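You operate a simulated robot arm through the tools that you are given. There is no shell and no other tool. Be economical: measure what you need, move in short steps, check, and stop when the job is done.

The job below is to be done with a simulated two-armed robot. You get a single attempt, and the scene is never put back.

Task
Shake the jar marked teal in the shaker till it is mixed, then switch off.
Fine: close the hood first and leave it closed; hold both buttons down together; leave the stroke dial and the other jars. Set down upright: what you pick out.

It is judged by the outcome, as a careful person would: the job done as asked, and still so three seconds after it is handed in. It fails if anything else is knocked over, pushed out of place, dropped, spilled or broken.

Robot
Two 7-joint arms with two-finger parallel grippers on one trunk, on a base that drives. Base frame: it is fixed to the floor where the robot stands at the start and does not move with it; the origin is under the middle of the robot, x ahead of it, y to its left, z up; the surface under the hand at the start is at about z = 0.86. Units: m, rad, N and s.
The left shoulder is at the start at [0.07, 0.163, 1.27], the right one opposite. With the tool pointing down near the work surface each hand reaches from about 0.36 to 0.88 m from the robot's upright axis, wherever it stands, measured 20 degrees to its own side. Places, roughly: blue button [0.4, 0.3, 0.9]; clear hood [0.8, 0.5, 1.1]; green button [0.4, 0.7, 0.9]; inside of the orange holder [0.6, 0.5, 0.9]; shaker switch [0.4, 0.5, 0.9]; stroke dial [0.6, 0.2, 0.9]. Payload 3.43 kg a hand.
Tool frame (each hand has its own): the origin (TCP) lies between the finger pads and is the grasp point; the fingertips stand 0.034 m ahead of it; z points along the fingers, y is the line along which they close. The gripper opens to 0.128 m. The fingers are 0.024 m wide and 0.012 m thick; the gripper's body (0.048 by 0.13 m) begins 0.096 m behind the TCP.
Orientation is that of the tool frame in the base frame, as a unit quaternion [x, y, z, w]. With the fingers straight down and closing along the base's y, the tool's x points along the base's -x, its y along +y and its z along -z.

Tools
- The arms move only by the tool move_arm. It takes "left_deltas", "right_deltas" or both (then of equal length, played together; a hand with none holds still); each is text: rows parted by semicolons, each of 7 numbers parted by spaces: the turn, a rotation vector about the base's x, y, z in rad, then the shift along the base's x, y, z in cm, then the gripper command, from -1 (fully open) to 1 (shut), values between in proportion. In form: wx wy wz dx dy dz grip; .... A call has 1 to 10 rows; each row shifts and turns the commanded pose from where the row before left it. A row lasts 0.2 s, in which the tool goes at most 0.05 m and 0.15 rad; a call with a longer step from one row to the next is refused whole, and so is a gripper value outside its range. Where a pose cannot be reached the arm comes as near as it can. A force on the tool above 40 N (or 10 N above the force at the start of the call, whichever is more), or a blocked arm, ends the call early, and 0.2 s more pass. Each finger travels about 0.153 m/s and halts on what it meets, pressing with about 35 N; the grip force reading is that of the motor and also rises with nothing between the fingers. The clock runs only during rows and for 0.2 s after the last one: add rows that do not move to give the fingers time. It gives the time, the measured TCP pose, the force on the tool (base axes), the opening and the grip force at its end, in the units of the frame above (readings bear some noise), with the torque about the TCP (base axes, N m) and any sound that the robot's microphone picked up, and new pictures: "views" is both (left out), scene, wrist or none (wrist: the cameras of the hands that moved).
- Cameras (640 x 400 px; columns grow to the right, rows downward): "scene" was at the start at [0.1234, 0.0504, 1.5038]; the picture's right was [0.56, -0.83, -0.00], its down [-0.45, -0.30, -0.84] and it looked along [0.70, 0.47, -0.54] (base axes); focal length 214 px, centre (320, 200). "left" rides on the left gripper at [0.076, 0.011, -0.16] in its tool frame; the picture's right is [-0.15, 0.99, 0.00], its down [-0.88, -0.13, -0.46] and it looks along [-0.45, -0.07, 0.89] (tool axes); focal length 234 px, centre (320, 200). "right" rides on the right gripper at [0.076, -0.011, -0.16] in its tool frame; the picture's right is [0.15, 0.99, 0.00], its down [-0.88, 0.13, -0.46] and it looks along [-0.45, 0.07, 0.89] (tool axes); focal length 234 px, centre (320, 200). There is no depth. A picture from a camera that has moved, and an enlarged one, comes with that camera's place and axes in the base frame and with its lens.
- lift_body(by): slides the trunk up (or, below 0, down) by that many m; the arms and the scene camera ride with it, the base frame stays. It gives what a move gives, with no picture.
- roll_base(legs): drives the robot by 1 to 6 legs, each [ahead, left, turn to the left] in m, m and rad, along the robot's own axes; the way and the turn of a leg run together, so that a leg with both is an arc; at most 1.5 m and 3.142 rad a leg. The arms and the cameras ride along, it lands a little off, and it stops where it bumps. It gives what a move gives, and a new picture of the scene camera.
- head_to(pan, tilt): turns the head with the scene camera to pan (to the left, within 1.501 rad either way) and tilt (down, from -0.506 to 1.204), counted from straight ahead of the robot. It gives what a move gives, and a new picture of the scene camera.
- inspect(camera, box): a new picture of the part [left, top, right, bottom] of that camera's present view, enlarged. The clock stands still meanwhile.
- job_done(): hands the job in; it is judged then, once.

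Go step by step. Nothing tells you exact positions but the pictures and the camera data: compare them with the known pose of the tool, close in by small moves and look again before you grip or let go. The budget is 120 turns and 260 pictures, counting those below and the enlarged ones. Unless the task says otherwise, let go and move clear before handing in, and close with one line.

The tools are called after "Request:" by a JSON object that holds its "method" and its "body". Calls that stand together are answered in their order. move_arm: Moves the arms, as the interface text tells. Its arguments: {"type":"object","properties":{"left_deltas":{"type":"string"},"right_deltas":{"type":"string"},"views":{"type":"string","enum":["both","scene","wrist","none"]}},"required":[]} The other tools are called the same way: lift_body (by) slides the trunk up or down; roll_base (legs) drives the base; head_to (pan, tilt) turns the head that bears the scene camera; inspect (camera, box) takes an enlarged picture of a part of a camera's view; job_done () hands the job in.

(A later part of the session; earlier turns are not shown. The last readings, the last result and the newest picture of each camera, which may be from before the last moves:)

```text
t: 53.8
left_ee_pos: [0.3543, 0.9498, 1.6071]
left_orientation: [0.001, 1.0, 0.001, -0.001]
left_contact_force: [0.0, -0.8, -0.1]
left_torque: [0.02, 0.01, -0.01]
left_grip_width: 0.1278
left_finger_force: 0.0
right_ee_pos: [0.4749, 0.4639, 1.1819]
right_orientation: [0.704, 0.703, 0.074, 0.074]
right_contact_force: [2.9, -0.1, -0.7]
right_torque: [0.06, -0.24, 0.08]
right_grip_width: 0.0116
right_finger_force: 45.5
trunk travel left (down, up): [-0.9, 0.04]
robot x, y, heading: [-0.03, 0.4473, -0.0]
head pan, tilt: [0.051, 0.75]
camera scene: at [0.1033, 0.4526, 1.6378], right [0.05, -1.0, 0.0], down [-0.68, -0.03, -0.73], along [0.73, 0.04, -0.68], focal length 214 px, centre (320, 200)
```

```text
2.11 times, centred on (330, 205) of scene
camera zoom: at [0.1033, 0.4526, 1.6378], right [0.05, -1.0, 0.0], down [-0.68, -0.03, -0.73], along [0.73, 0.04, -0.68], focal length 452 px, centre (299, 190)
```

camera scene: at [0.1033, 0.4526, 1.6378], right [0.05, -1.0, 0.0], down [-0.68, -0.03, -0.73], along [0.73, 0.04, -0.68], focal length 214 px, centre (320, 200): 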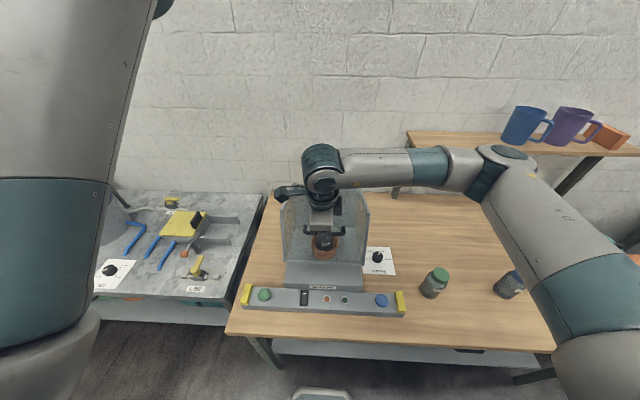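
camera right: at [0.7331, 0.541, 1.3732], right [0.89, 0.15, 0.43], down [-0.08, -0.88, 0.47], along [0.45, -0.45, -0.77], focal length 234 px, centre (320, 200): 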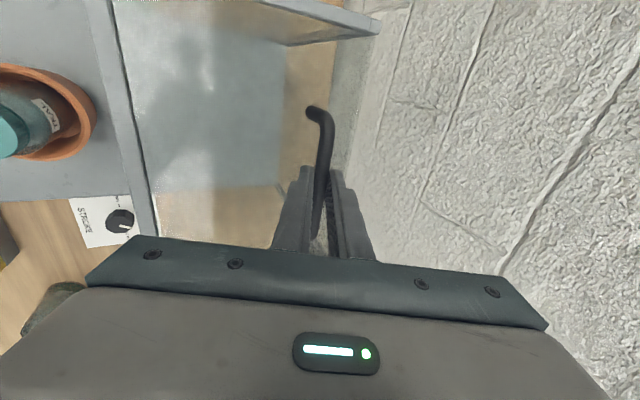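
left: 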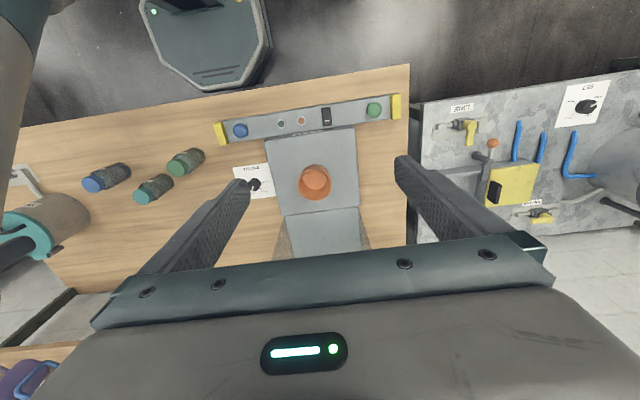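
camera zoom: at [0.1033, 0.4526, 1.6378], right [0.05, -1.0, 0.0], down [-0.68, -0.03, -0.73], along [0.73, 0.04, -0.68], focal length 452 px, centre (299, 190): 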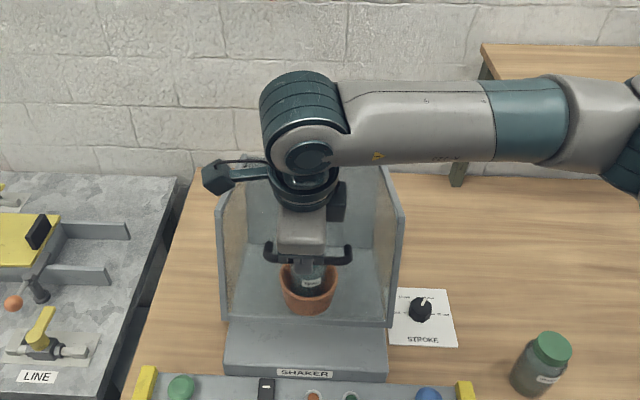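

Continuing gently to closure.

Request:
{"method": "move_arm", "body": {"right_deltas": "0 0.04 0 -1.35 0 -1.38 1; 0 0.04 0 -1.28 0 -1.45 1; 0 0.04 0 -1.16 0 -1.53 1; 0 0.04 0 -1.08 0 -1.6 1; 0 0.03 0 -0.97 0 -1.65 1; 0 0 0 0 0 0 1", "views": "scene"}}

Request:
{"method": "inspect", "body": {"camera": "scene", "box": [260, 110, 400, 300]}}

```text
t: 55.2
left_ee_pos: [0.358, 0.9489, 1.6071]
left_orientation: [0.0, 1.0, 0.001, -0.002]
left_contact_force: [-0.4, 0.4, -0.5]
left_torque: [-0.04, 0.03, 0.01]
left_grip_width: 0.1281
left_finger_force: 0.0
right_ee_pos: [0.418, 0.4635, 1.1045]
right_orientation: [0.708, 0.707, 0.006, 0.007]
right_contact_force: [16.1, -3.0, -9.2]
right_torque: [-0.26, -0.52, 0.13]
right_grip_width: 0.0117
right_finger_force: 44.8
trunk travel left (down, up): [-0.9, 0.04]
robot x, y, heading: [-0.0298, 0.4471, -0.001]
head pan, tilt: [0.051, 0.75]
camera scene: at [0.1069, 0.4519, 1.6375], right [0.05, -1.0, 0.0], down [-0.68, -0.03, -0.73], along [0.73, 0.04, -0.68], focal length 214 px, centre (320, 200)
```

scene: 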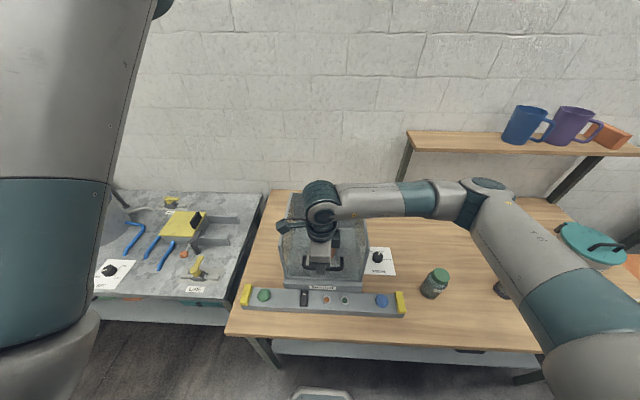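

```text
2.11 times, centred on (330, 205) of scene
camera zoom: at [0.1069, 0.4519, 1.6375], right [0.05, -1.0, 0.0], down [-0.68, -0.03, -0.73], along [0.73, 0.04, -0.68], focal length 452 px, centre (299, 190)
```

zoom: 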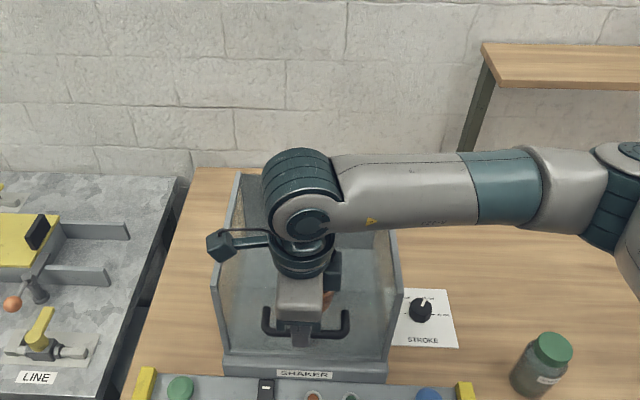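

Nearly closed, with a slight pull toward me. I'll ease that and lower the last couple of centimetres.

Request:
{"method": "move_arm", "body": {"right_deltas": "0 0 0 0.2 0 -0.7 1; 0 0 0 -0.1 0 -0.7 1; 0 0 0 -0.2 0 -0.5 1; 0 0 0 0 0 0 1", "views": "none"}}

Request:
{"method": "inspect", "body": {"camera": "scene", "box": [260, 170, 400, 320]}}

```text
t: 56.2
left_ee_pos: [0.3546, 0.9499, 1.6078]
left_orientation: [0.001, 1.0, 0.0, -0.002]
left_contact_force: [-0.6, 0.8, -0.4]
left_torque: [0.01, -0.04, 0.0]
left_grip_width: 0.1279
left_finger_force: 0.0
right_ee_pos: [0.4169, 0.4658, 1.0872]
right_orientation: [0.708, 0.706, 0.008, 0.008]
right_contact_force: [25.0, 0.5, 29.6]
right_torque: [0.16, -0.42, 0.17]
right_grip_width: 0.0118
right_finger_force: 45.3
trunk travel left (down, up): [-0.9, 0.04]
robot x, y, heading: [-0.028, 0.4495, -0.002]
head pan, tilt: [0.051, 0.75]
```

```text
2.67 times, centred on (330, 245) of scene
camera zoom: at [0.1045, 0.4527, 1.6378], right [0.05, -1.0, 0.0], down [-0.68, -0.03, -0.73], along [0.73, 0.04, -0.68], focal length 572 px, centre (293, 80)
```

zoom: 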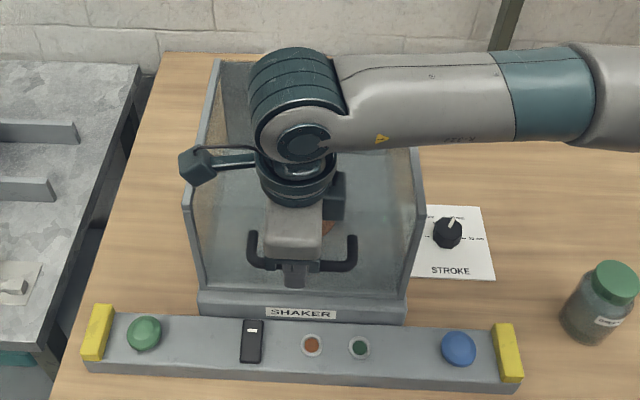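

The upward force shows the hood has seated. I'll relax the load, open the fingers a little and lift away.

Request:
{"method": "move_arm", "body": {"right_deltas": "0 0 0 0.5 0 0.4 1; 0 0 0 0 0 0 0.8; 0 0 0 0 0 0 0.6; 0 0 0 0 0 0 0.55; 0 0 0 0 0 0 0.55", "views": "none"}}

Request:
{"method": "inspect", "body": {"camera": "right", "box": [200, 40, 440, 250]}}

Request:
{"method": "inspect", "body": {"camera": "scene", "box": [260, 170, 400, 320]}}

```text
t: 57.4
left_ee_pos: [0.3544, 0.9495, 1.6075]
left_orientation: [0.001, 1.0, 0.0, 0.0]
left_contact_force: [-0.1, -0.4, 0.4]
left_torque: [0.04, 0.0, -0.01]
left_grip_width: 0.1284
left_finger_force: 0.1
right_ee_pos: [0.4192, 0.4634, 1.0906]
right_orientation: [0.707, 0.707, 0.006, 0.007]
right_contact_force: [0.2, 0.9, -0.7]
right_torque: [-0.02, 0.0, 0.01]
right_grip_width: 0.0287
right_finger_force: 0.1
trunk travel left (down, up): [-0.9, 0.04]
robot x, y, heading: [-0.0291, 0.4457, -0.004]
head pan, tilt: [0.051, 0.75]
```

```text
1.90 times, centred on (320, 145) of right
camera zoom: at [0.4035, 0.5414, 1.2502], right [0.99, 0.15, 0.02], down [0.12, -0.88, 0.46], along [0.08, -0.45, -0.89], focal length 446 px, centre (320, 305)
```

zoom: 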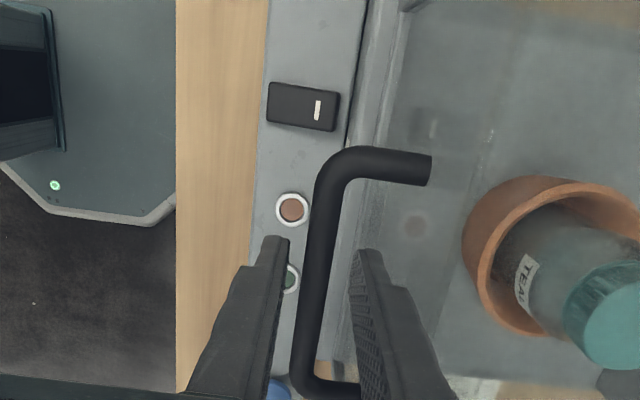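

```text
2.67 times, centred on (330, 245) of scene
camera zoom: at [0.1023, 0.4525, 1.6379], right [0.05, -1.0, 0.0], down [-0.68, -0.03, -0.73], along [0.73, 0.04, -0.68], focal length 572 px, centre (293, 80)
```

zoom: 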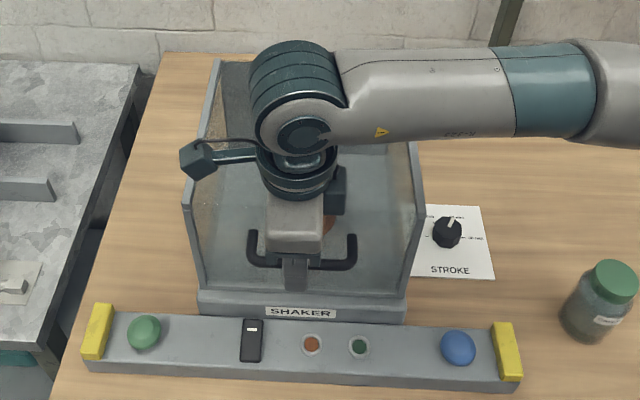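

Released with no residual force. Lifting straight up.

Request:
{"method": "move_arm", "body": {"right_deltas": "0 0 0 0 0 2 0.55; 0 0 0 0 0 3 0.55; 0 0 0 0 0 4 0.55; 0 0 0 0 0 4 0.55; 0 0 0 0 0 4 0.55; 0 0 0 0 0 4 0.55; 0 0 0 0 0 0 0.55", "views": "scene"}}

Request:
{"method": "inspect", "body": {"camera": "scene", "box": [230, 170, 430, 330]}}

```text
t: 59.0
left_ee_pos: [0.3536, 0.9503, 1.6085]
left_orientation: [0.001, 1.0, -0.001, 0.0]
left_contact_force: [0.4, 0.5, -0.1]
left_torque: [0.0, 0.01, 0.0]
left_grip_width: 0.1283
left_finger_force: 0.1
right_ee_pos: [0.4203, 0.4631, 1.3]
right_orientation: [0.707, 0.707, 0.006, 0.006]
right_contact_force: [1.4, 0.0, -0.1]
right_torque: [0.04, -0.02, 0.0]
right_grip_width: 0.0289
right_finger_force: 0.1
trunk travel left (down, up): [-0.9, 0.04]
robot x, y, heading: [-0.0295, 0.4478, 0.0]
head pan, tilt: [0.051, 0.75]
camera scene: at [0.1028, 0.4525, 1.6379], right [0.05, -1.0, 0.0], down [-0.68, -0.03, -0.73], along [0.73, 0.04, -0.68], focal length 214 px, centre (320, 200)
```

scene: 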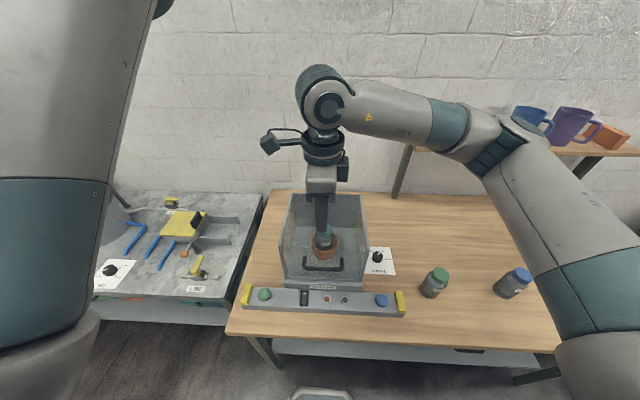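

```text
2.50 times, centred on (330, 250) of scene
camera zoom: at [0.1028, 0.4525, 1.6379], right [0.05, -1.0, 0.0], down [-0.68, -0.03, -0.73], along [0.73, 0.04, -0.68], focal length 536 px, centre (295, 75)
```

zoom: 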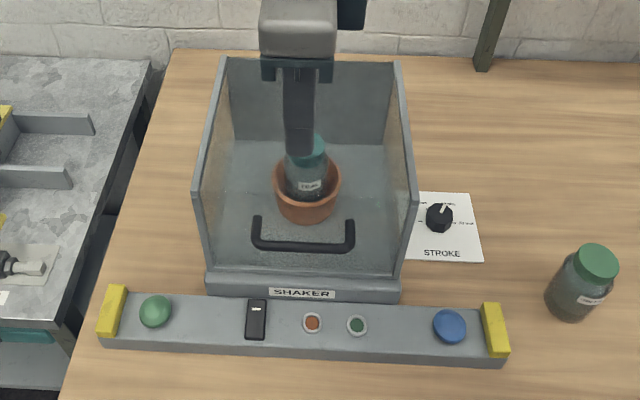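

The hood is closed with the jar upright inside. Next come the buttons: blue at about (0.402, 0.264) and green at about (0.402, 0.655). I'll bring both hands, fingers shut, above them.

Request:
{"method": "move_arm", "body": {"right_deltas": "0 0 0.15 -0.2 -2 0 1; 0 0 0.15 -0.2 -2 0 1; 0 0 0.15 -0.2 -2 0 1; 0 0 0.15 -0.2 -2 0 1; 0 0 0.15 -0.2 -2 0 1; 0 0 0.15 -0.2 -2 0 1; 0 0 0.15 -0.2 -2 0 1; 0 0 0.15 -0.2 -2 0 1; 0 0 0.15 -0.2 -2 0 1; 0 0 0.15 0 -2 0 1", "left_deltas": "0 0 0 0.5 -2.95 -3 1; 0 0 0 0.5 -2.95 -3 1; 0 0 0 0.5 -2.95 -3 1; 0 0 0 0.5 -2.95 -3 1; 0 0 0 0.5 -2.95 -3 1; 0 0 0 0.5 -2.95 -3 1; 0 0 0 0.5 -2.95 -3 1; 0 0 0 0.5 -2.95 -3 1; 0 0 0 0.5 -2.95 -3 1; 0 0 0 0.3 -2.95 -3 1", "views": "scene"}}

```text
t: 61.2
left_ee_pos: [0.3433, 0.8241, 1.3083]
left_orientation: [0.001, 1.0, 0.001, 0.0]
left_contact_force: [-0.3, -0.7, 0.7]
left_torque: [0.04, -0.02, -0.02]
left_grip_width: 0.0
left_finger_force: 33.6
left hand out of reach, approached as far as the arm can: row 4, 5, 6, 7, 8, 9, 10
right_ee_pos: [0.4007, 0.2628, 1.2997]
right_orientation: [0.035, 0.999, 0.01, 0.002]
right_contact_force: [0.1, 1.1, 0.2]
right_torque: [0.03, 0.02, 0.0]
right_grip_width: 0.0001
right_finger_force: 33.0
trunk travel left (down, up): [-0.9, 0.04]
robot x, y, heading: [-0.0318, 0.4482, -0.002]
head pan, tilt: [0.051, 0.75]
camera scene: at [0.1023, 0.4511, 1.638], right [0.05, -1.0, 0.0], down [-0.68, -0.03, -0.73], along [0.73, 0.04, -0.68], focal length 214 px, centre (320, 200)
```

scene: 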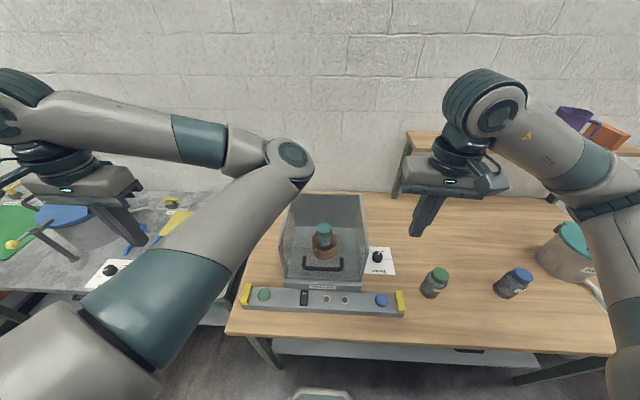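

The left elbow has folded inward and limits the left hand. I'll lift it again and see whether it takes a better posture when moved differently.

Request:
{"method": "move_arm", "body": {"left_deltas": "0 0 0 3 0 2 1; 0 0 0 3 0 2 1; 0 0 0 3 0 2 1; 0 0 0 3 0 2 1; 0 0 0 3 -2 0 1; 0 0 0 3 -3 0 1; 0 0 0 0 -4 0 1; 0 0 0 0 -4 0 1; 0 0 0 0 0 0 1", "views": "scene"}}

```text
t: 63.2
left_ee_pos: [0.5459, 0.8296, 1.3961]
left_orientation: [0.001, 1.0, 0.0, 0.0]
left_contact_force: [-0.7, 0.3, 0.1]
left_torque: [-0.02, 0.01, 0.03]
left_grip_width: 0.0
left_finger_force: 33.6
left hand out of reach, approached as far as the arm can: row 1, 2, 3, 5, 6, 7, 8
right_ee_pos: [0.4012, 0.2652, 1.3008]
right_orientation: [0.036, 0.999, 0.009, 0.001]
right_contact_force: [-0.1, -0.4, 0.3]
right_torque: [-0.03, 0.02, 0.01]
right_grip_width: 0.0
right_finger_force: 32.9
trunk travel left (down, up): [-0.9, 0.04]
robot x, y, heading: [-0.0279, 0.4486, -0.003]
head pan, tilt: [0.051, 0.75]
camera scene: at [0.1028, 0.4526, 1.6379], right [0.05, -1.0, 0.0], down [-0.68, -0.03, -0.73], along [0.73, 0.04, -0.68], focal length 214 px, centre (320, 200)
```

scene: 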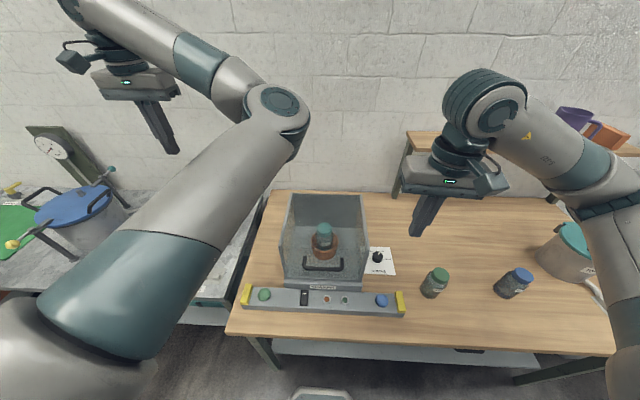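

Request:
{"method": "move_arm", "body": {"left_deltas": "0 0 0.15 0 0 0 1; 0 0 0.15 0 0 0 1; 0 0 0.15 0 0 0 1; 0 0 0.15 0 0 0 1; 0 0 0.15 0 -3 0 1; 0 0 0.15 0 -3 0 1; 0 0 0 0 -3 0 1; 0 0 0 0 -3 0 1; 0 0 0 0 -3 0 1; 0 0 0 0 -3 0 1", "views": "scene"}}

```text
t: 65.4
left_ee_pos: [0.553, 0.8249, 1.3989]
left_orientation: [-0.435, 0.901, 0.001, 0.0]
left_contact_force: [0.2, 0.7, 0.2]
left_torque: [-0.01, 0.02, -0.01]
left_grip_width: 0.0003
left_finger_force: 33.2
left hand out of reach, approached as far as the arm can: row 5, 6, 7, 8, 9, 10
right_ee_pos: [0.4002, 0.2635, 1.3005]
right_orientation: [0.035, 0.999, 0.01, 0.001]
right_contact_force: [-0.8, 0.0, 0.3]
right_torque: [-0.01, 0.02, 0.01]
right_grip_width: 0.0
right_finger_force: 32.6
trunk travel left (down, up): [-0.9, 0.04]
robot x, y, heading: [-0.0315, 0.448, -0.0]
head pan, tilt: [0.051, 0.75]
camera scene: at [0.1028, 0.4521, 1.6379], right [0.05, -1.0, 0.0], down [-0.68, -0.03, -0.73], along [0.73, 0.04, -0.68], focal length 214 px, centre (320, 200)
```

scene: 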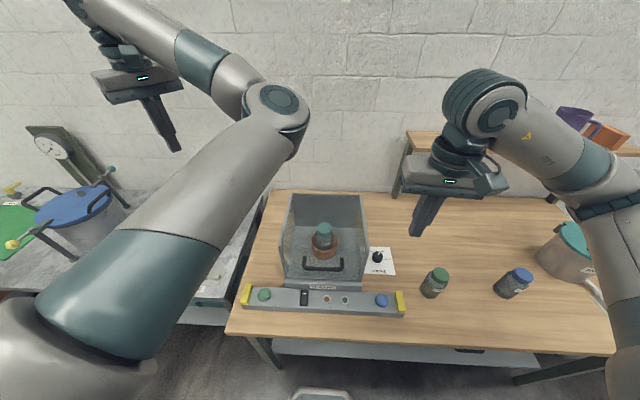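

Request:
{"method": "move_arm", "body": {"left_deltas": "0 0 -0.15 4 0 0 1; 0 0 -0.15 4 0 0 1; 0 0 -0.15 4 0 0 1; 0 0 -0.15 4 -1 0 1; 0 0 -0.15 4 -2 0 1; 0 0 -0.15 3 -3 0 1; 0 0 0 2 -4 0 1; 0 0 0 0 -4 0 1; 0 0 0 0 -4 0 1; 0 0 0 0 -4 0 1", "views": "scene"}}

```text
t: 67.6
left_ee_pos: [0.7712, 0.6244, 1.4022]
left_orientation: [0.001, 1.0, 0.001, 0.0]
left_contact_force: [-0.4, -0.1, -0.3]
left_torque: [0.03, -0.02, 0.03]
left_grip_width: 0.0
left_finger_force: 32.9
left hand out of reach, approached as far as the arm can: row 6, 7
right_ee_pos: [0.4001, 0.2637, 1.3016]
right_orientation: [0.036, 0.999, 0.011, 0.001]
right_contact_force: [0.0, -0.9, 0.3]
right_torque: [0.0, 0.0, 0.0]
right_grip_width: 0.0
right_finger_force: 33.1
trunk travel left (down, up): [-0.9, 0.04]
robot x, y, heading: [-0.0338, 0.4479, -0.001]
head pan, tilt: [0.051, 0.75]
camera scene: at [0.1016, 0.4504, 1.638], right [0.05, -1.0, 0.0], down [-0.68, -0.03, -0.73], along [0.73, 0.04, -0.68], focal length 214 px, centre (320, 200)
```

scene: 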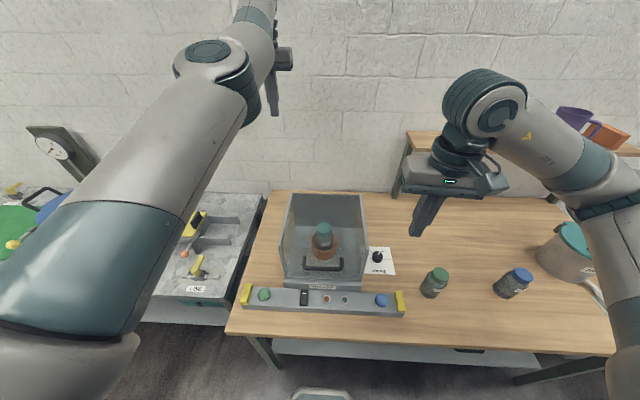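

It straightened nicely. I'll take the hand further inward and then retract it so the elbow goes outward.

Request:
{"method": "move_arm", "body": {"left_deltas": "0 0 0 0 -4 0 1; 0 0 0 -1 -4 0 1; 0 0 0 -2 -3 0 1; 0 0 0 -4 0 0 1; 0 0 0 -4 0 0 1; 0 0 0 -4 0 0 1; 0 0 0 -4 0 0 1; 0 0 0 -4 0 0 1; 0 0 0 0 0 0 1", "views": "scene"}}

```text
t: 69.6
left_ee_pos: [0.7391, 0.5624, 1.4346]
left_orientation: [0.001, 1.0, 0.0, -0.001]
left_contact_force: [-0.1, 0.0, -0.4]
left_torque: [-0.02, 0.02, -0.01]
left_grip_width: 0.0001
left_finger_force: 33.0
left hand out of reach, approached as far as the arm can: row 1, 3, 4, 5, 6, 7, 8
right_ee_pos: [0.4012, 0.2639, 1.3007]
right_orientation: [0.036, 0.999, 0.011, 0.002]
right_contact_force: [-0.9, 0.3, -1.0]
right_torque: [-0.02, 0.03, 0.02]
right_grip_width: 0.0
right_finger_force: 33.2
trunk travel left (down, up): [-0.9, 0.04]
robot x, y, heading: [-0.031, 0.4504, -0.004]
head pan, tilt: [0.051, 0.75]
camera scene: at [0.1033, 0.4522, 1.6379], right [0.05, -1.0, 0.0], down [-0.68, -0.03, -0.73], along [0.73, 0.04, -0.68], focal length 214 px, centre (320, 200)
```

scene: 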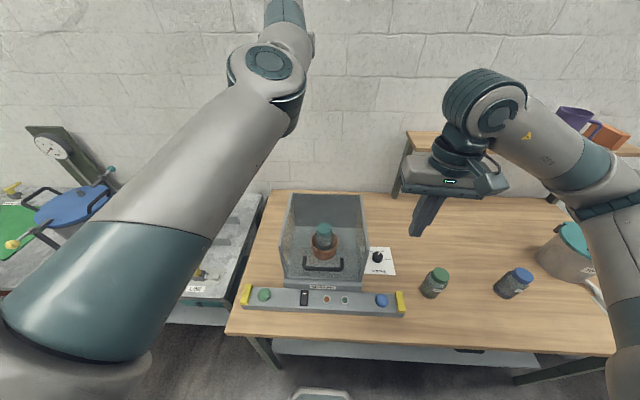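

Request:
{"method": "move_arm", "body": {"left_deltas": "0 0 0 2 -4 -2 1; 0 0 0 2 -4 -2 1; 0 0 0 0 -3 0 1; 0 0 0 0 -3 0 1; 0 0 0 0 0 0 1", "views": "none"}}

Request:
{"method": "move_arm", "body": {"left_deltas": "0 0 0 -4 0 1 1; 0 0 0 -4 0 1 1; 0 0 0 -4 0 1 1; 0 0 0 -4 0 1 1; 0 0 0 -4 0 0 1; 0 0 0 0 0 0 1", "views": "scene"}}

```text
t: 70.8
left_ee_pos: [0.7463, 0.5534, 1.4182]
left_orientation: [0.001, 1.0, -0.001, 0.001]
left_contact_force: [0.6, -0.6, 0.3]
left_torque: [-0.02, -0.04, -0.02]
left_grip_width: 0.0001
left_finger_force: 32.9
left hand out of reach, approached as far as the arm can: row 1, 2, 3, 4
right_ee_pos: [0.4012, 0.2644, 1.301]
right_orientation: [0.036, 0.999, 0.009, 0.002]
right_contact_force: [-0.2, -0.8, -0.5]
right_torque: [0.0, 0.01, -0.01]
right_grip_width: 0.0001
right_finger_force: 33.2
trunk travel left (down, up): [-0.9, 0.04]
robot x, y, heading: [-0.0288, 0.4457, 0.001]
head pan, tilt: [0.051, 0.75]
```

```text
t: 72.2
left_ee_pos: [0.7308, 0.5566, 1.4569]
left_orientation: [0.0, 1.0, 0.001, 0.0]
left_contact_force: [-0.2, -0.4, -0.2]
left_torque: [0.0, -0.01, 0.0]
left_grip_width: 0.0
left_finger_force: 32.4
left hand out of reach, approached as far as the arm can: row 1, 2, 3, 4, 5
right_ee_pos: [0.4018, 0.264, 1.3002]
right_orientation: [0.035, 0.999, 0.01, 0.001]
right_contact_force: [0.0, -0.6, 0.3]
right_torque: [0.02, 0.0, -0.01]
right_grip_width: 0.0
right_finger_force: 32.7
trunk travel left (down, up): [-0.9, 0.04]
robot x, y, heading: [-0.029, 0.4499, -0.002]
head pan, tilt: [0.051, 0.75]
camera scene: at [0.1027, 0.4524, 1.6379], right [0.05, -1.0, 0.0], down [-0.68, -0.03, -0.73], along [0.73, 0.04, -0.68], focal length 214 px, centre (320, 200)
```

scene: 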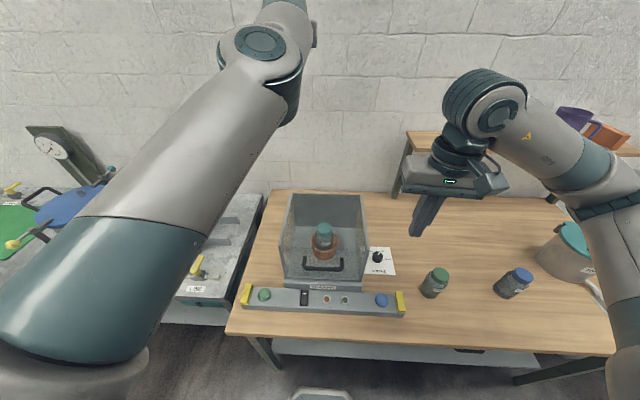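

The left arm can't bend outward, but it works well nearly straight. Standing further back would put both buttons at long reach, so I'll back the base away by 0.37 m and then lower the trunk.

Request:
{"method": "roll_base", "body": {"legs": [[-0.37, -0.03, 0]]}}

Request:
{"method": "move_arm", "body": {"left_deltas": "0 0 0 2 3 -1 1; 0 0 0 2 3 -2 1; 0 0 0 1 3 -3 1; 0 0 0 0 3 -3 1; 0 0 0 0 1 -3 1; 0 0 0 0 0 0 1", "right_deltas": "0 0 0 4 0 0 1; 0 0 0 4 0 0 1; 0 0 0 4 0 0 1; 0 0 0 4 0 0 1; 0 0 0 4 0 0 1; 0 0 0 4 0 0 1", "views": "scene"}}

```text
t: 74.6
left_ee_pos: [0.3658, 0.526, 1.4559]
left_orientation: [0.001, 1.0, 0.0, -0.002]
left_contact_force: [-0.1, 0.3, 0.9]
left_torque: [0.02, 0.06, 0.04]
left_grip_width: 0.0001
left_finger_force: 33.2
right_ee_pos: [0.0342, 0.2345, 1.2999]
right_orientation: [0.036, 0.999, 0.01, 0.001]
right_contact_force: [0.5, -1.0, -0.3]
right_torque: [0.0, 0.07, 0.01]
right_grip_width: 0.0
right_finger_force: 33.1
trunk travel left (down, up): [-0.9, 0.04]
robot x, y, heading: [-0.4003, 0.4181, -0.004]
head pan, tilt: [0.051, 0.75]
camera scene: at [-0.2628, 0.4231, 1.6376], right [0.05, -1.0, 0.0], down [-0.68, -0.03, -0.73], along [0.73, 0.04, -0.68], focal length 214 px, centre (320, 200)
```

scene: 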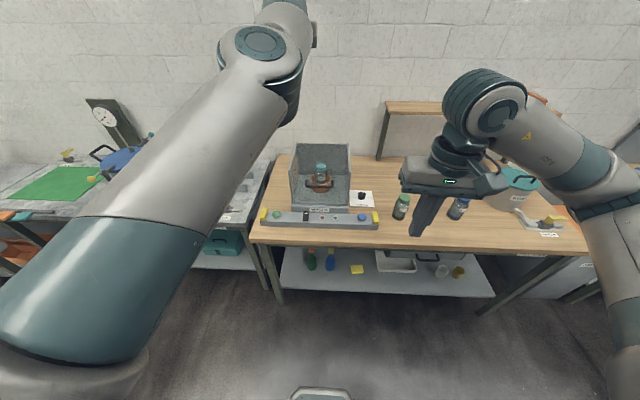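

```text
t: 76.0
left_ee_pos: [0.402, 0.6455, 1.3318]
left_orientation: [0.002, 1.0, 0.001, -0.001]
left_contact_force: [-0.7, 0.6, 0.9]
left_torque: [-0.01, 0.01, 0.01]
left_grip_width: 0.0
left_finger_force: 33.2
left hand out of reach, approached as far as the arm can: row 1, 2
right_ee_pos: [0.2728, 0.234, 1.3001]
right_orientation: [0.037, 0.999, 0.01, 0.001]
right_contact_force: [-0.6, 0.2, 0.0]
right_torque: [-0.02, 0.05, 0.01]
right_grip_width: 0.0001
right_finger_force: 33.3
trunk travel left (down, up): [-0.9, 0.04]
robot x, y, heading: [-0.3967, 0.421, -0.001]
head pan, tilt: [0.051, 0.75]
camera scene: at [-0.2647, 0.4236, 1.6378], right [0.05, -1.0, 0.0], down [-0.68, -0.03, -0.73], along [0.73, 0.03, -0.68], focal length 214 px, centre (320, 200)
```

scene: 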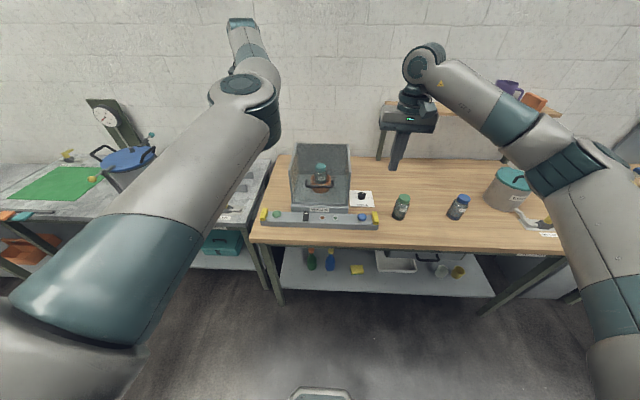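

The left hand is right above the green button. I'll lower the trunk and bring the right hand over the blue one.

Request:
{"method": "lift_body", "body": {"by": -0.15}}

Request:
{"method": "move_arm", "body": {"left_deltas": "0 0 0 0 0.5 -1 1; 0 0 0 0 0.4 -2 1; 0 0 0 0 0 -2 1; 0 0 0 0 0 -2 1; 0 0 0 0 0 0 1", "right_deltas": "0 0 0 3.3 0.8 0 1; 0 0 0 3.3 0.8 0 1; 0 0 0 3.3 0.8 -1 1; 0 0 0 3 0.6 -2 1; 0 0 0 0 0 0 1", "views": "both"}}

```text
t: 77.7
left_ee_pos: [0.4024, 0.6456, 1.1821]
left_orientation: [0.002, 1.0, 0.0, -0.001]
left_contact_force: [0.9, 0.0, 0.5]
left_torque: [0.0, 0.01, 0.02]
left_grip_width: 0.0001
left_finger_force: 33.2
right_ee_pos: [0.2703, 0.2341, 1.1501]
right_orientation: [0.037, 0.999, 0.011, 0.001]
right_contact_force: [0.1, -0.6, 0.4]
right_torque: [0.01, -0.02, 0.01]
right_grip_width: 0.0001
right_finger_force: 32.7
trunk travel left (down, up): [-0.75, 0.19]
robot x, y, heading: [-0.3989, 0.417, -0.005]
head pan, tilt: [0.051, 0.75]
```

```text
t: 78.9
left_ee_pos: [0.403, 0.6551, 1.1128]
left_orientation: [0.002, 1.0, 0.001, 0.001]
left_contact_force: [-0.6, -0.2, -0.6]
left_torque: [-0.01, 0.04, -0.01]
left_grip_width: 0.0
left_finger_force: 33.2
right_ee_pos: [0.4001, 0.2632, 1.1205]
right_orientation: [0.036, 0.999, 0.01, 0.002]
right_contact_force: [-0.1, -0.2, 0.8]
right_torque: [0.04, -0.03, -0.02]
right_grip_width: 0.0
right_finger_force: 33.1
trunk travel left (down, up): [-0.75, 0.19]
robot x, y, heading: [-0.3989, 0.4198, -0.003]
head pan, tilt: [0.051, 0.75]
camera scene: at [-0.2665, 0.4223, 1.488], right [0.05, -1.0, 0.0], down [-0.68, -0.03, -0.73], along [0.73, 0.04, -0.68], focal length 214 px, centre (320, 200)
camera right: at [0.3218, 0.2556, 1.2801], right [-0.07, 1.0, 0.02], down [0.89, 0.06, 0.46], along [0.46, 0.05, -0.89], focal length 234 px, centre (320, 200)
camera left: at [0.3249, 0.6656, 1.2731], right [0.15, 0.99, 0.0], down [0.88, -0.13, 0.46], along [0.45, -0.07, -0.89], focal length 234 px, centre (320, 200)
```

scene: 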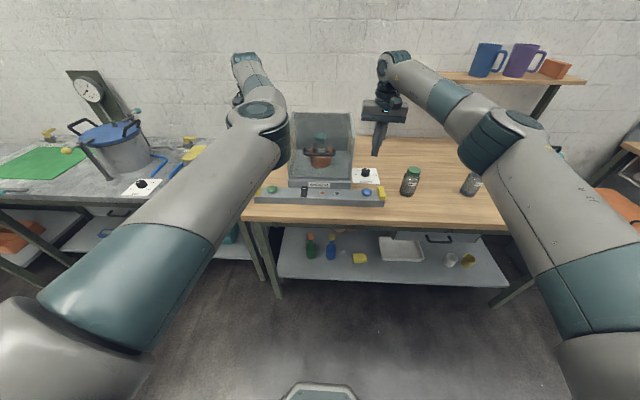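
right: 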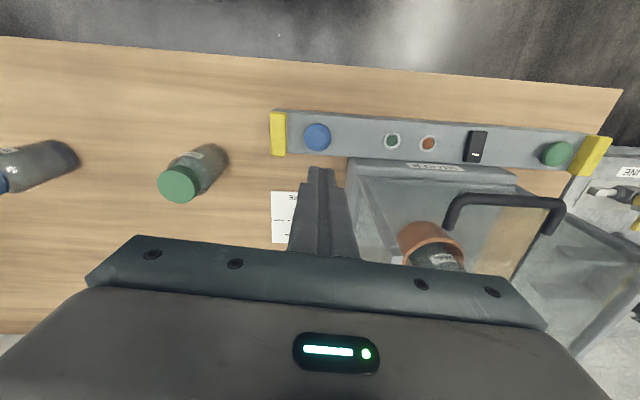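
left: 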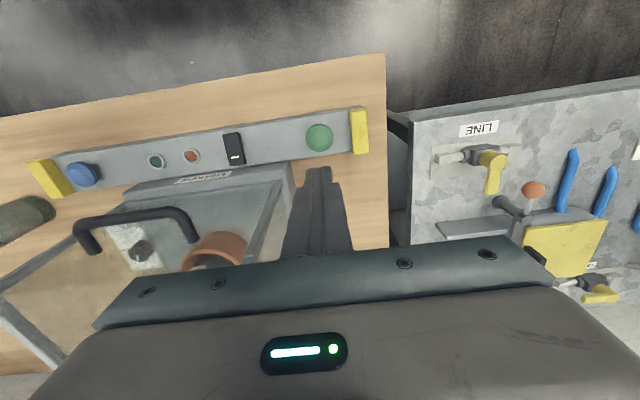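

Both hands are lined up on their buttons. I'll descend to just above them.

Request:
{"method": "move_arm", "body": {"left_deltas": "0 0 0 -0.3 -0.2 -3 1; 0 0 0 0 0 -3 1; 0 0 0 0 0 -3 1; 0 0 0 0 0 -3 1; 0 0 0 0 0 -2 1; 0 0 0 0 0 0 1", "right_deltas": "0 0 0 0.1 0 -3 1; 0 0 0 0 0 -3 1; 0 0 0 0 0 -3 1; 0 0 0 0 0 -3 1; 0 0 0 0 0 -2.8 1; 0 0 0 0 0 0 1", "views": "both"}}

Request:
{"method": "inspect", "body": {"camera": "scene", "box": [230, 100, 410, 220]}}

```text
t: 80.3
left_ee_pos: [0.398, 0.6545, 0.9716]
left_orientation: [0.002, 1.0, -0.001, -0.002]
left_contact_force: [-1.0, -1.0, 0.4]
left_torque: [-0.01, 0.03, -0.03]
left_grip_width: 0.0
left_finger_force: 33.1
right_ee_pos: [0.402, 0.2632, 0.9725]
right_orientation: [0.038, 0.999, 0.01, 0.002]
right_contact_force: [1.1, -0.3, 0.2]
right_torque: [-0.01, -0.01, -0.02]
right_grip_width: 0.0
right_finger_force: 34.0
trunk travel left (down, up): [-0.75, 0.19]
robot x, y, heading: [-0.396, 0.4191, 0.0]
head pan, tilt: [0.051, 0.75]
camera scene: at [-0.2661, 0.4231, 1.488], right [0.05, -1.0, 0.0], down [-0.68, -0.03, -0.73], along [0.73, 0.04, -0.68], focal length 214 px, centre (320, 200)
camera right: at [0.323, 0.2557, 1.132], right [-0.07, 1.0, 0.02], down [0.89, 0.06, 0.46], along [0.46, 0.05, -0.89], focal length 234 px, centre (320, 200)
camera left: at [0.3221, 0.6644, 1.1318], right [0.15, 0.99, 0.0], down [0.88, -0.13, 0.45], along [0.45, -0.07, -0.89], focal length 234 px, centre (320, 200)
```

scene: 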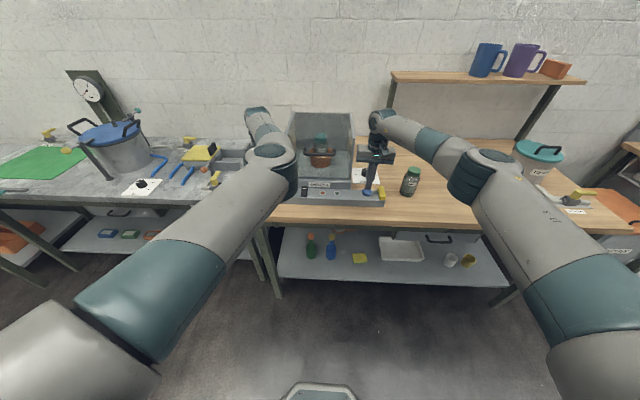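
right: 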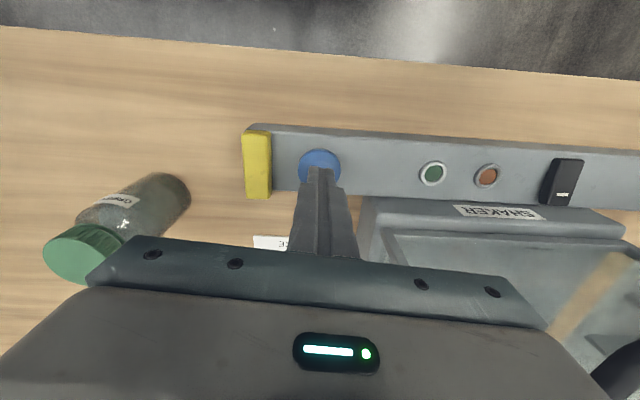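
left: 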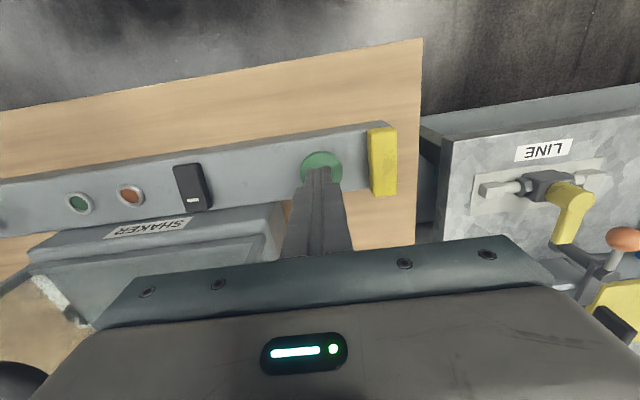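

```text
3.33 times, centred on (320, 160) of scene
camera zoom: at [-0.2661, 0.4231, 1.488], right [0.05, -1.0, 0.0], down [-0.68, -0.03, -0.73], along [0.73, 0.04, -0.68], focal length 715 px, centre (320, 333)
```

zoom: 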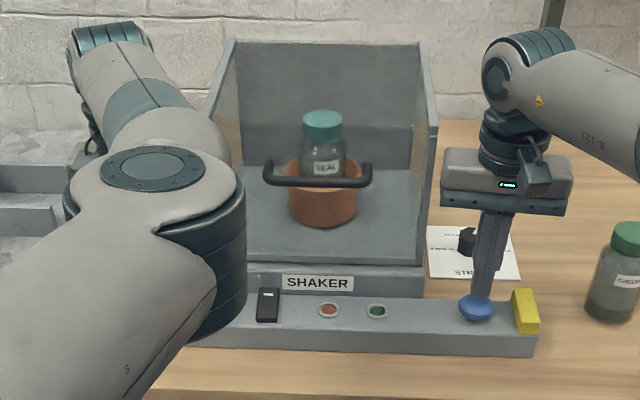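

I'll press both down together in small steps.

Request:
{"method": "move_arm", "body": {"left_deltas": "0 0 0 0.1 0 -0.6 1; 0 0 0 0 0 -0.6 1; 0 0 0 0 0 -0.5 1; 0 0 0 0 0 -0.4 1; 0 0 0 0 0 0 1", "right_deltas": "0 0 0 -0.1 0 -0.6 1; 0 0 0 0 0 -0.6 1; 0 0 0 0 0 -0.5 1; 0 0 0 0 0 -0.4 1; 0 0 0 0 0 0 1", "views": "wrist"}}

```text
t: 81.5
left_ee_pos: [0.3993, 0.6525, 0.9522]
left_orientation: [0.001, 1.0, 0.0, 0.0]
left_contact_force: [1.9, 0.1, 4.5]
left_torque: [-0.02, -0.07, -0.01]
left_grip_width: 0.0
left_finger_force: 32.8
right_ee_pos: [0.3998, 0.2636, 0.952]
right_orientation: [0.036, 0.999, 0.01, 0.001]
right_contact_force: [2.7, -2.0, 5.1]
right_torque: [-0.11, -0.04, 0.08]
right_grip_width: 0.0001
right_finger_force: 33.3
trunk travel left (down, up): [-0.75, 0.19]
robot x, y, heading: [-0.3959, 0.4177, -0.0]
head pan, tilt: [0.051, 0.75]
heard: click, click
camera right: at [0.3222, 0.2559, 1.1114], right [-0.07, 1.0, 0.02], down [0.89, 0.06, 0.46], along [0.46, 0.05, -0.89], focal length 234 px, centre (320, 200)
camera left: at [0.3232, 0.664, 1.1119], right [0.15, 0.99, 0.0], down [0.88, -0.13, 0.46], along [0.45, -0.07, -0.89], focal length 234 px, centre (320, 200)
```

right: 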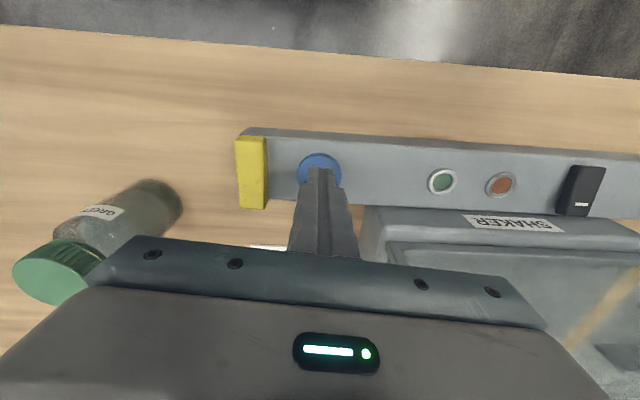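
left: 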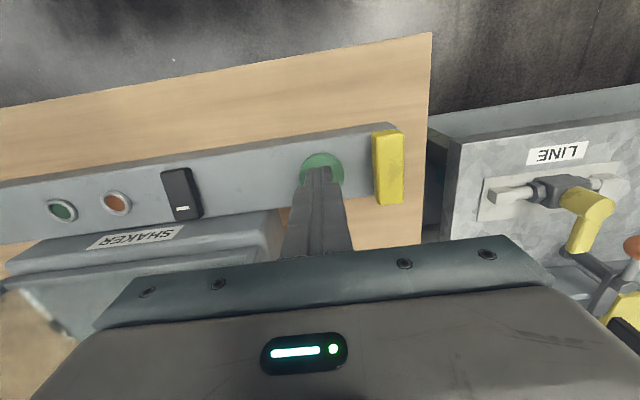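

Both clicked, but no lamp or motor yet. I'll press slightly deeper and hold to see whether it starts.

Request:
{"method": "move_arm", "body": {"left_deltas": "0 0 0 0 0 -0.3 1; 0 0 0 0 0 0 1; 0 0 0 0 0 0 1; 0 0 0 0 0 0 1", "right_deltas": "0 0 0 0 0 -0.3 1; 0 0 0 0 0 0 1; 0 0 0 0 0 0 1; 0 0 0 0 0 0 1", "views": "none"}}

Request:
{"method": "inspect", "body": {"camera": "scene", "box": [230, 100, 410, 220]}}

```text
t: 82.5
left_ee_pos: [0.4004, 0.6524, 0.9515]
left_orientation: [0.001, 1.0, 0.001, 0.0]
left_contact_force: [5.3, -0.1, 12.1]
left_torque: [0.01, -0.17, -0.02]
left_grip_width: 0.0001
left_finger_force: 33.4
right_ee_pos: [0.3999, 0.2634, 0.9506]
right_orientation: [0.037, 0.999, 0.01, 0.002]
right_contact_force: [7.1, -0.9, 14.6]
right_torque: [-0.09, -0.18, 0.07]
right_grip_width: 0.0
right_finger_force: 33.3
trunk travel left (down, up): [-0.75, 0.19]
robot x, y, heading: [-0.3979, 0.4194, -0.001]
head pan, tilt: [0.051, 0.75]
```

```text
3.33 times, centred on (320, 160) of scene
camera zoom: at [-0.2674, 0.4227, 1.4883], right [0.05, -1.0, 0.0], down [-0.68, -0.03, -0.73], along [0.73, 0.04, -0.68], focal length 715 px, centre (320, 333)
```

zoom: 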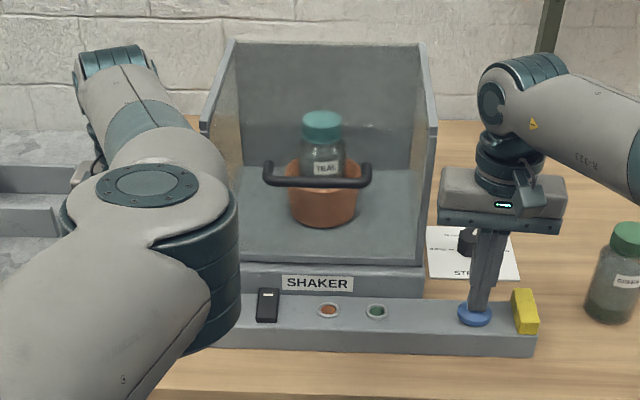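

The buttons are fully down and nothing runs, so the switch must be off. I'll lift both hands and look closely at the rocker.

Request:
{"method": "move_arm", "body": {"left_deltas": "0 0 0 0 0 1 1; 0 0 0 0 0 3 1; 0 0 0 0 0 3 1; 0 0 0 0 0 0 1", "right_deltas": "0 0 0 0 0 1 1; 0 0 0 0 0 3 1; 0 0 0 0 0 3 1; 0 0 0 0 0 0 1", "views": "none"}}

Request:
{"method": "inspect", "body": {"camera": "left", "box": [140, 110, 260, 210]}}

Request:
{"method": "inspect", "body": {"camera": "right", "box": [460, 110, 600, 220]}}

Request:
{"method": "inspect", "body": {"camera": "scene", "box": [290, 170, 350, 210]}}

```text
t: 83.5
left_ee_pos: [0.4002, 0.653, 1.0167]
left_orientation: [0.001, 1.0, 0.0, -0.002]
left_contact_force: [0.6, -0.7, 0.7]
left_torque: [0.01, -0.01, 0.0]
left_grip_width: 0.0
left_finger_force: 33.0
right_ee_pos: [0.4004, 0.2648, 1.0179]
right_orientation: [0.036, 0.999, 0.01, 0.0]
right_contact_force: [-0.5, 0.2, -0.2]
right_torque: [0.03, 0.01, 0.01]
right_grip_width: 0.0001
right_finger_force: 32.8
trunk travel left (down, up): [-0.75, 0.19]
robot x, y, heading: [-0.3957, 0.4204, -0.006]
head pan, tilt: [0.051, 0.75]
```

```text
4.00 times, centred on (200, 160) of left
camera zoom: at [0.3237, 0.6646, 1.1771], right [0.15, 0.99, 0.0], down [0.88, -0.13, 0.45], along [0.45, -0.07, -0.89], focal length 937 px, centre (800, 360)
```

zoom: 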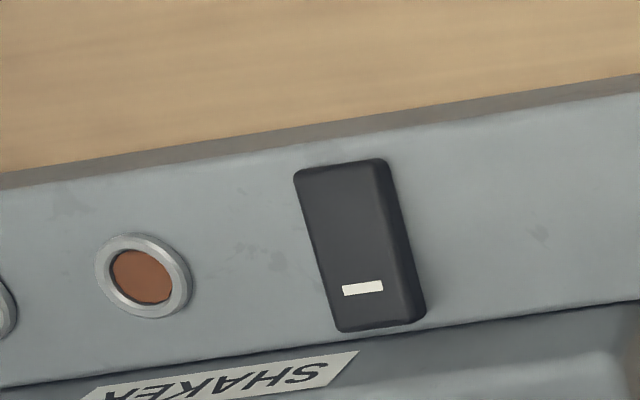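

```text
3.64 times, centred on (530, 165) of right
camera zoom: at [0.3233, 0.2566, 1.1769], right [-0.07, 1.0, 0.02], down [0.89, 0.06, 0.46], along [0.46, 0.05, -0.89], focal length 852 px, centre (-444, 327)
```

zoom: 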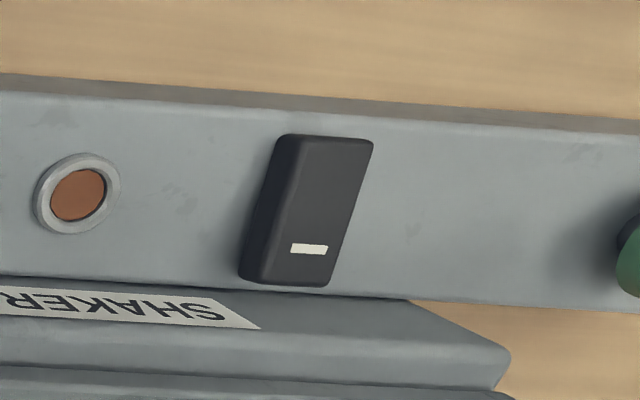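

```text
10.00 times, centred on (320, 190) of scene
camera zoom: at [-0.2646, 0.4232, 1.4878], right [0.05, -1.0, 0.0], down [-0.68, -0.03, -0.73], along [0.73, 0.04, -0.68], focal length 2145 px, centre (320, 300)
```

zoom: 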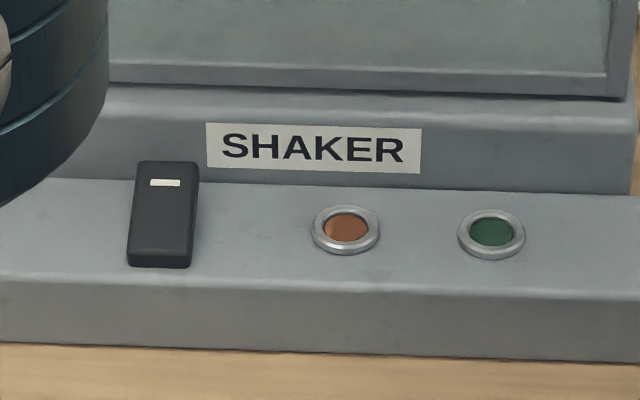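

The marked end (far side, about (0.416, 0.522)) is raised, so the switch is off and pressing that end turns it on. I'll clear the left arm up and outward and bring the right hand back, tilted forward so it fits beneath the hood handle.

Request:
{"method": "move_arm", "body": {"left_deltas": "0 0 0 0.3 2 3.2 1; 0 0 0 0.3 2 3.2 1; 0 0 0 0.3 2 3.2 1; 0 0 0 0.3 2 3.2 1; 0 0 0 0.3 2 3.2 1; 0 0 0 0.3 2 3.2 1; 0 0 0 0.3 2 3.2 1; 0 0 0 0.3 2 3.2 1; 0 0 0 0.3 2 3.2 1; 0 0 0 0 0 0 1", "right_deltas": "0 -0.14 0 -1.6 0 0.5 1; 0 -0.14 0 -1.6 0 0.5 1; 0 -0.14 0 -1.6 0 0.5 1; 0 -0.14 0 -1.6 0 0.5 1; 0 -0.14 0 -1.6 0 0.5 1; 0 0 0 0 2 0 1; 0 0 0 0 2 0 1; 0 0 0 0 2 0 1; 0 0 0 0 2 0 1; 0 0 0 0 0 0 1", "views": "both"}}

```text
t: 85.7
left_ee_pos: [0.3826, 0.818, 1.28]
left_orientation: [0.002, 1.0, 0.001, -0.001]
left_contact_force: [-0.1, -0.4, 0.1]
left_torque: [0.01, 0.03, 0.01]
left_grip_width: 0.0002
left_finger_force: 32.8
left hand out of reach, approached as far as the arm can: row 6, 7, 8, 9
right_ee_pos: [0.3196, 0.3431, 1.0419]
right_orientation: [0.031, 0.938, 0.023, 0.343]
right_contact_force: [0.8, -0.2, 0.1]
right_torque: [0.0, -0.03, 0.0]
right_grip_width: 0.0
right_finger_force: 32.7
trunk travel left (down, up): [-0.75, 0.19]
robot x, y, heading: [-0.3989, 0.4184, -0.005]
head pan, tilt: [0.051, 0.75]
camera scene: at [-0.2653, 0.4223, 1.4879], right [0.05, -1.0, 0.0], down [-0.68, -0.03, -0.73], along [0.73, 0.04, -0.68], focal length 214 px, centre (320, 200)
camera right: at [0.1581, 0.3357, 1.1153], right [-0.07, 1.0, -0.03], down [0.38, 0.06, 0.92], along [0.92, 0.05, -0.38], focal length 234 px, centre (320, 200)
camera left: at [0.3054, 0.8302, 1.4405], right [0.15, 0.99, 0.0], down [0.88, -0.13, 0.45], along [0.45, -0.07, -0.89], focal length 234 px, centre (320, 200)
```

scene: 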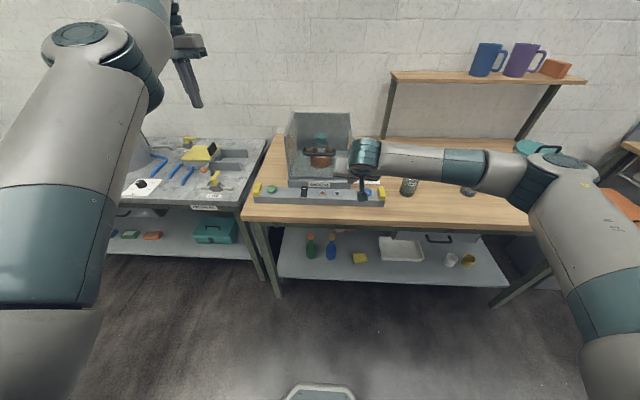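
right: 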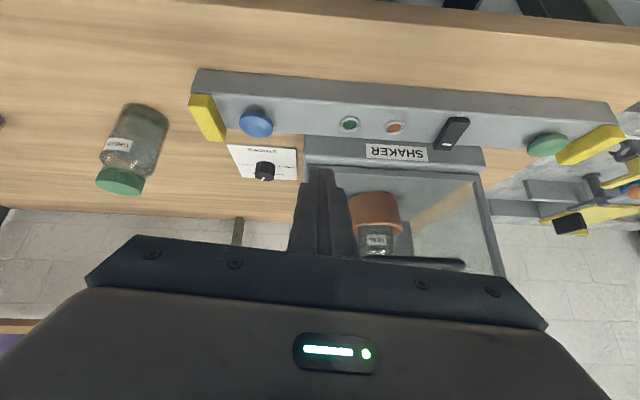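
left: 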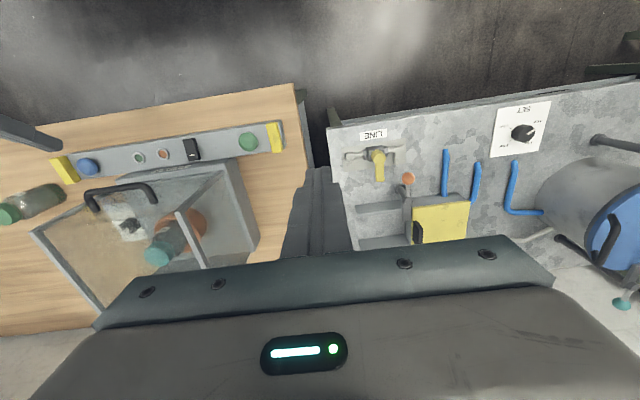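

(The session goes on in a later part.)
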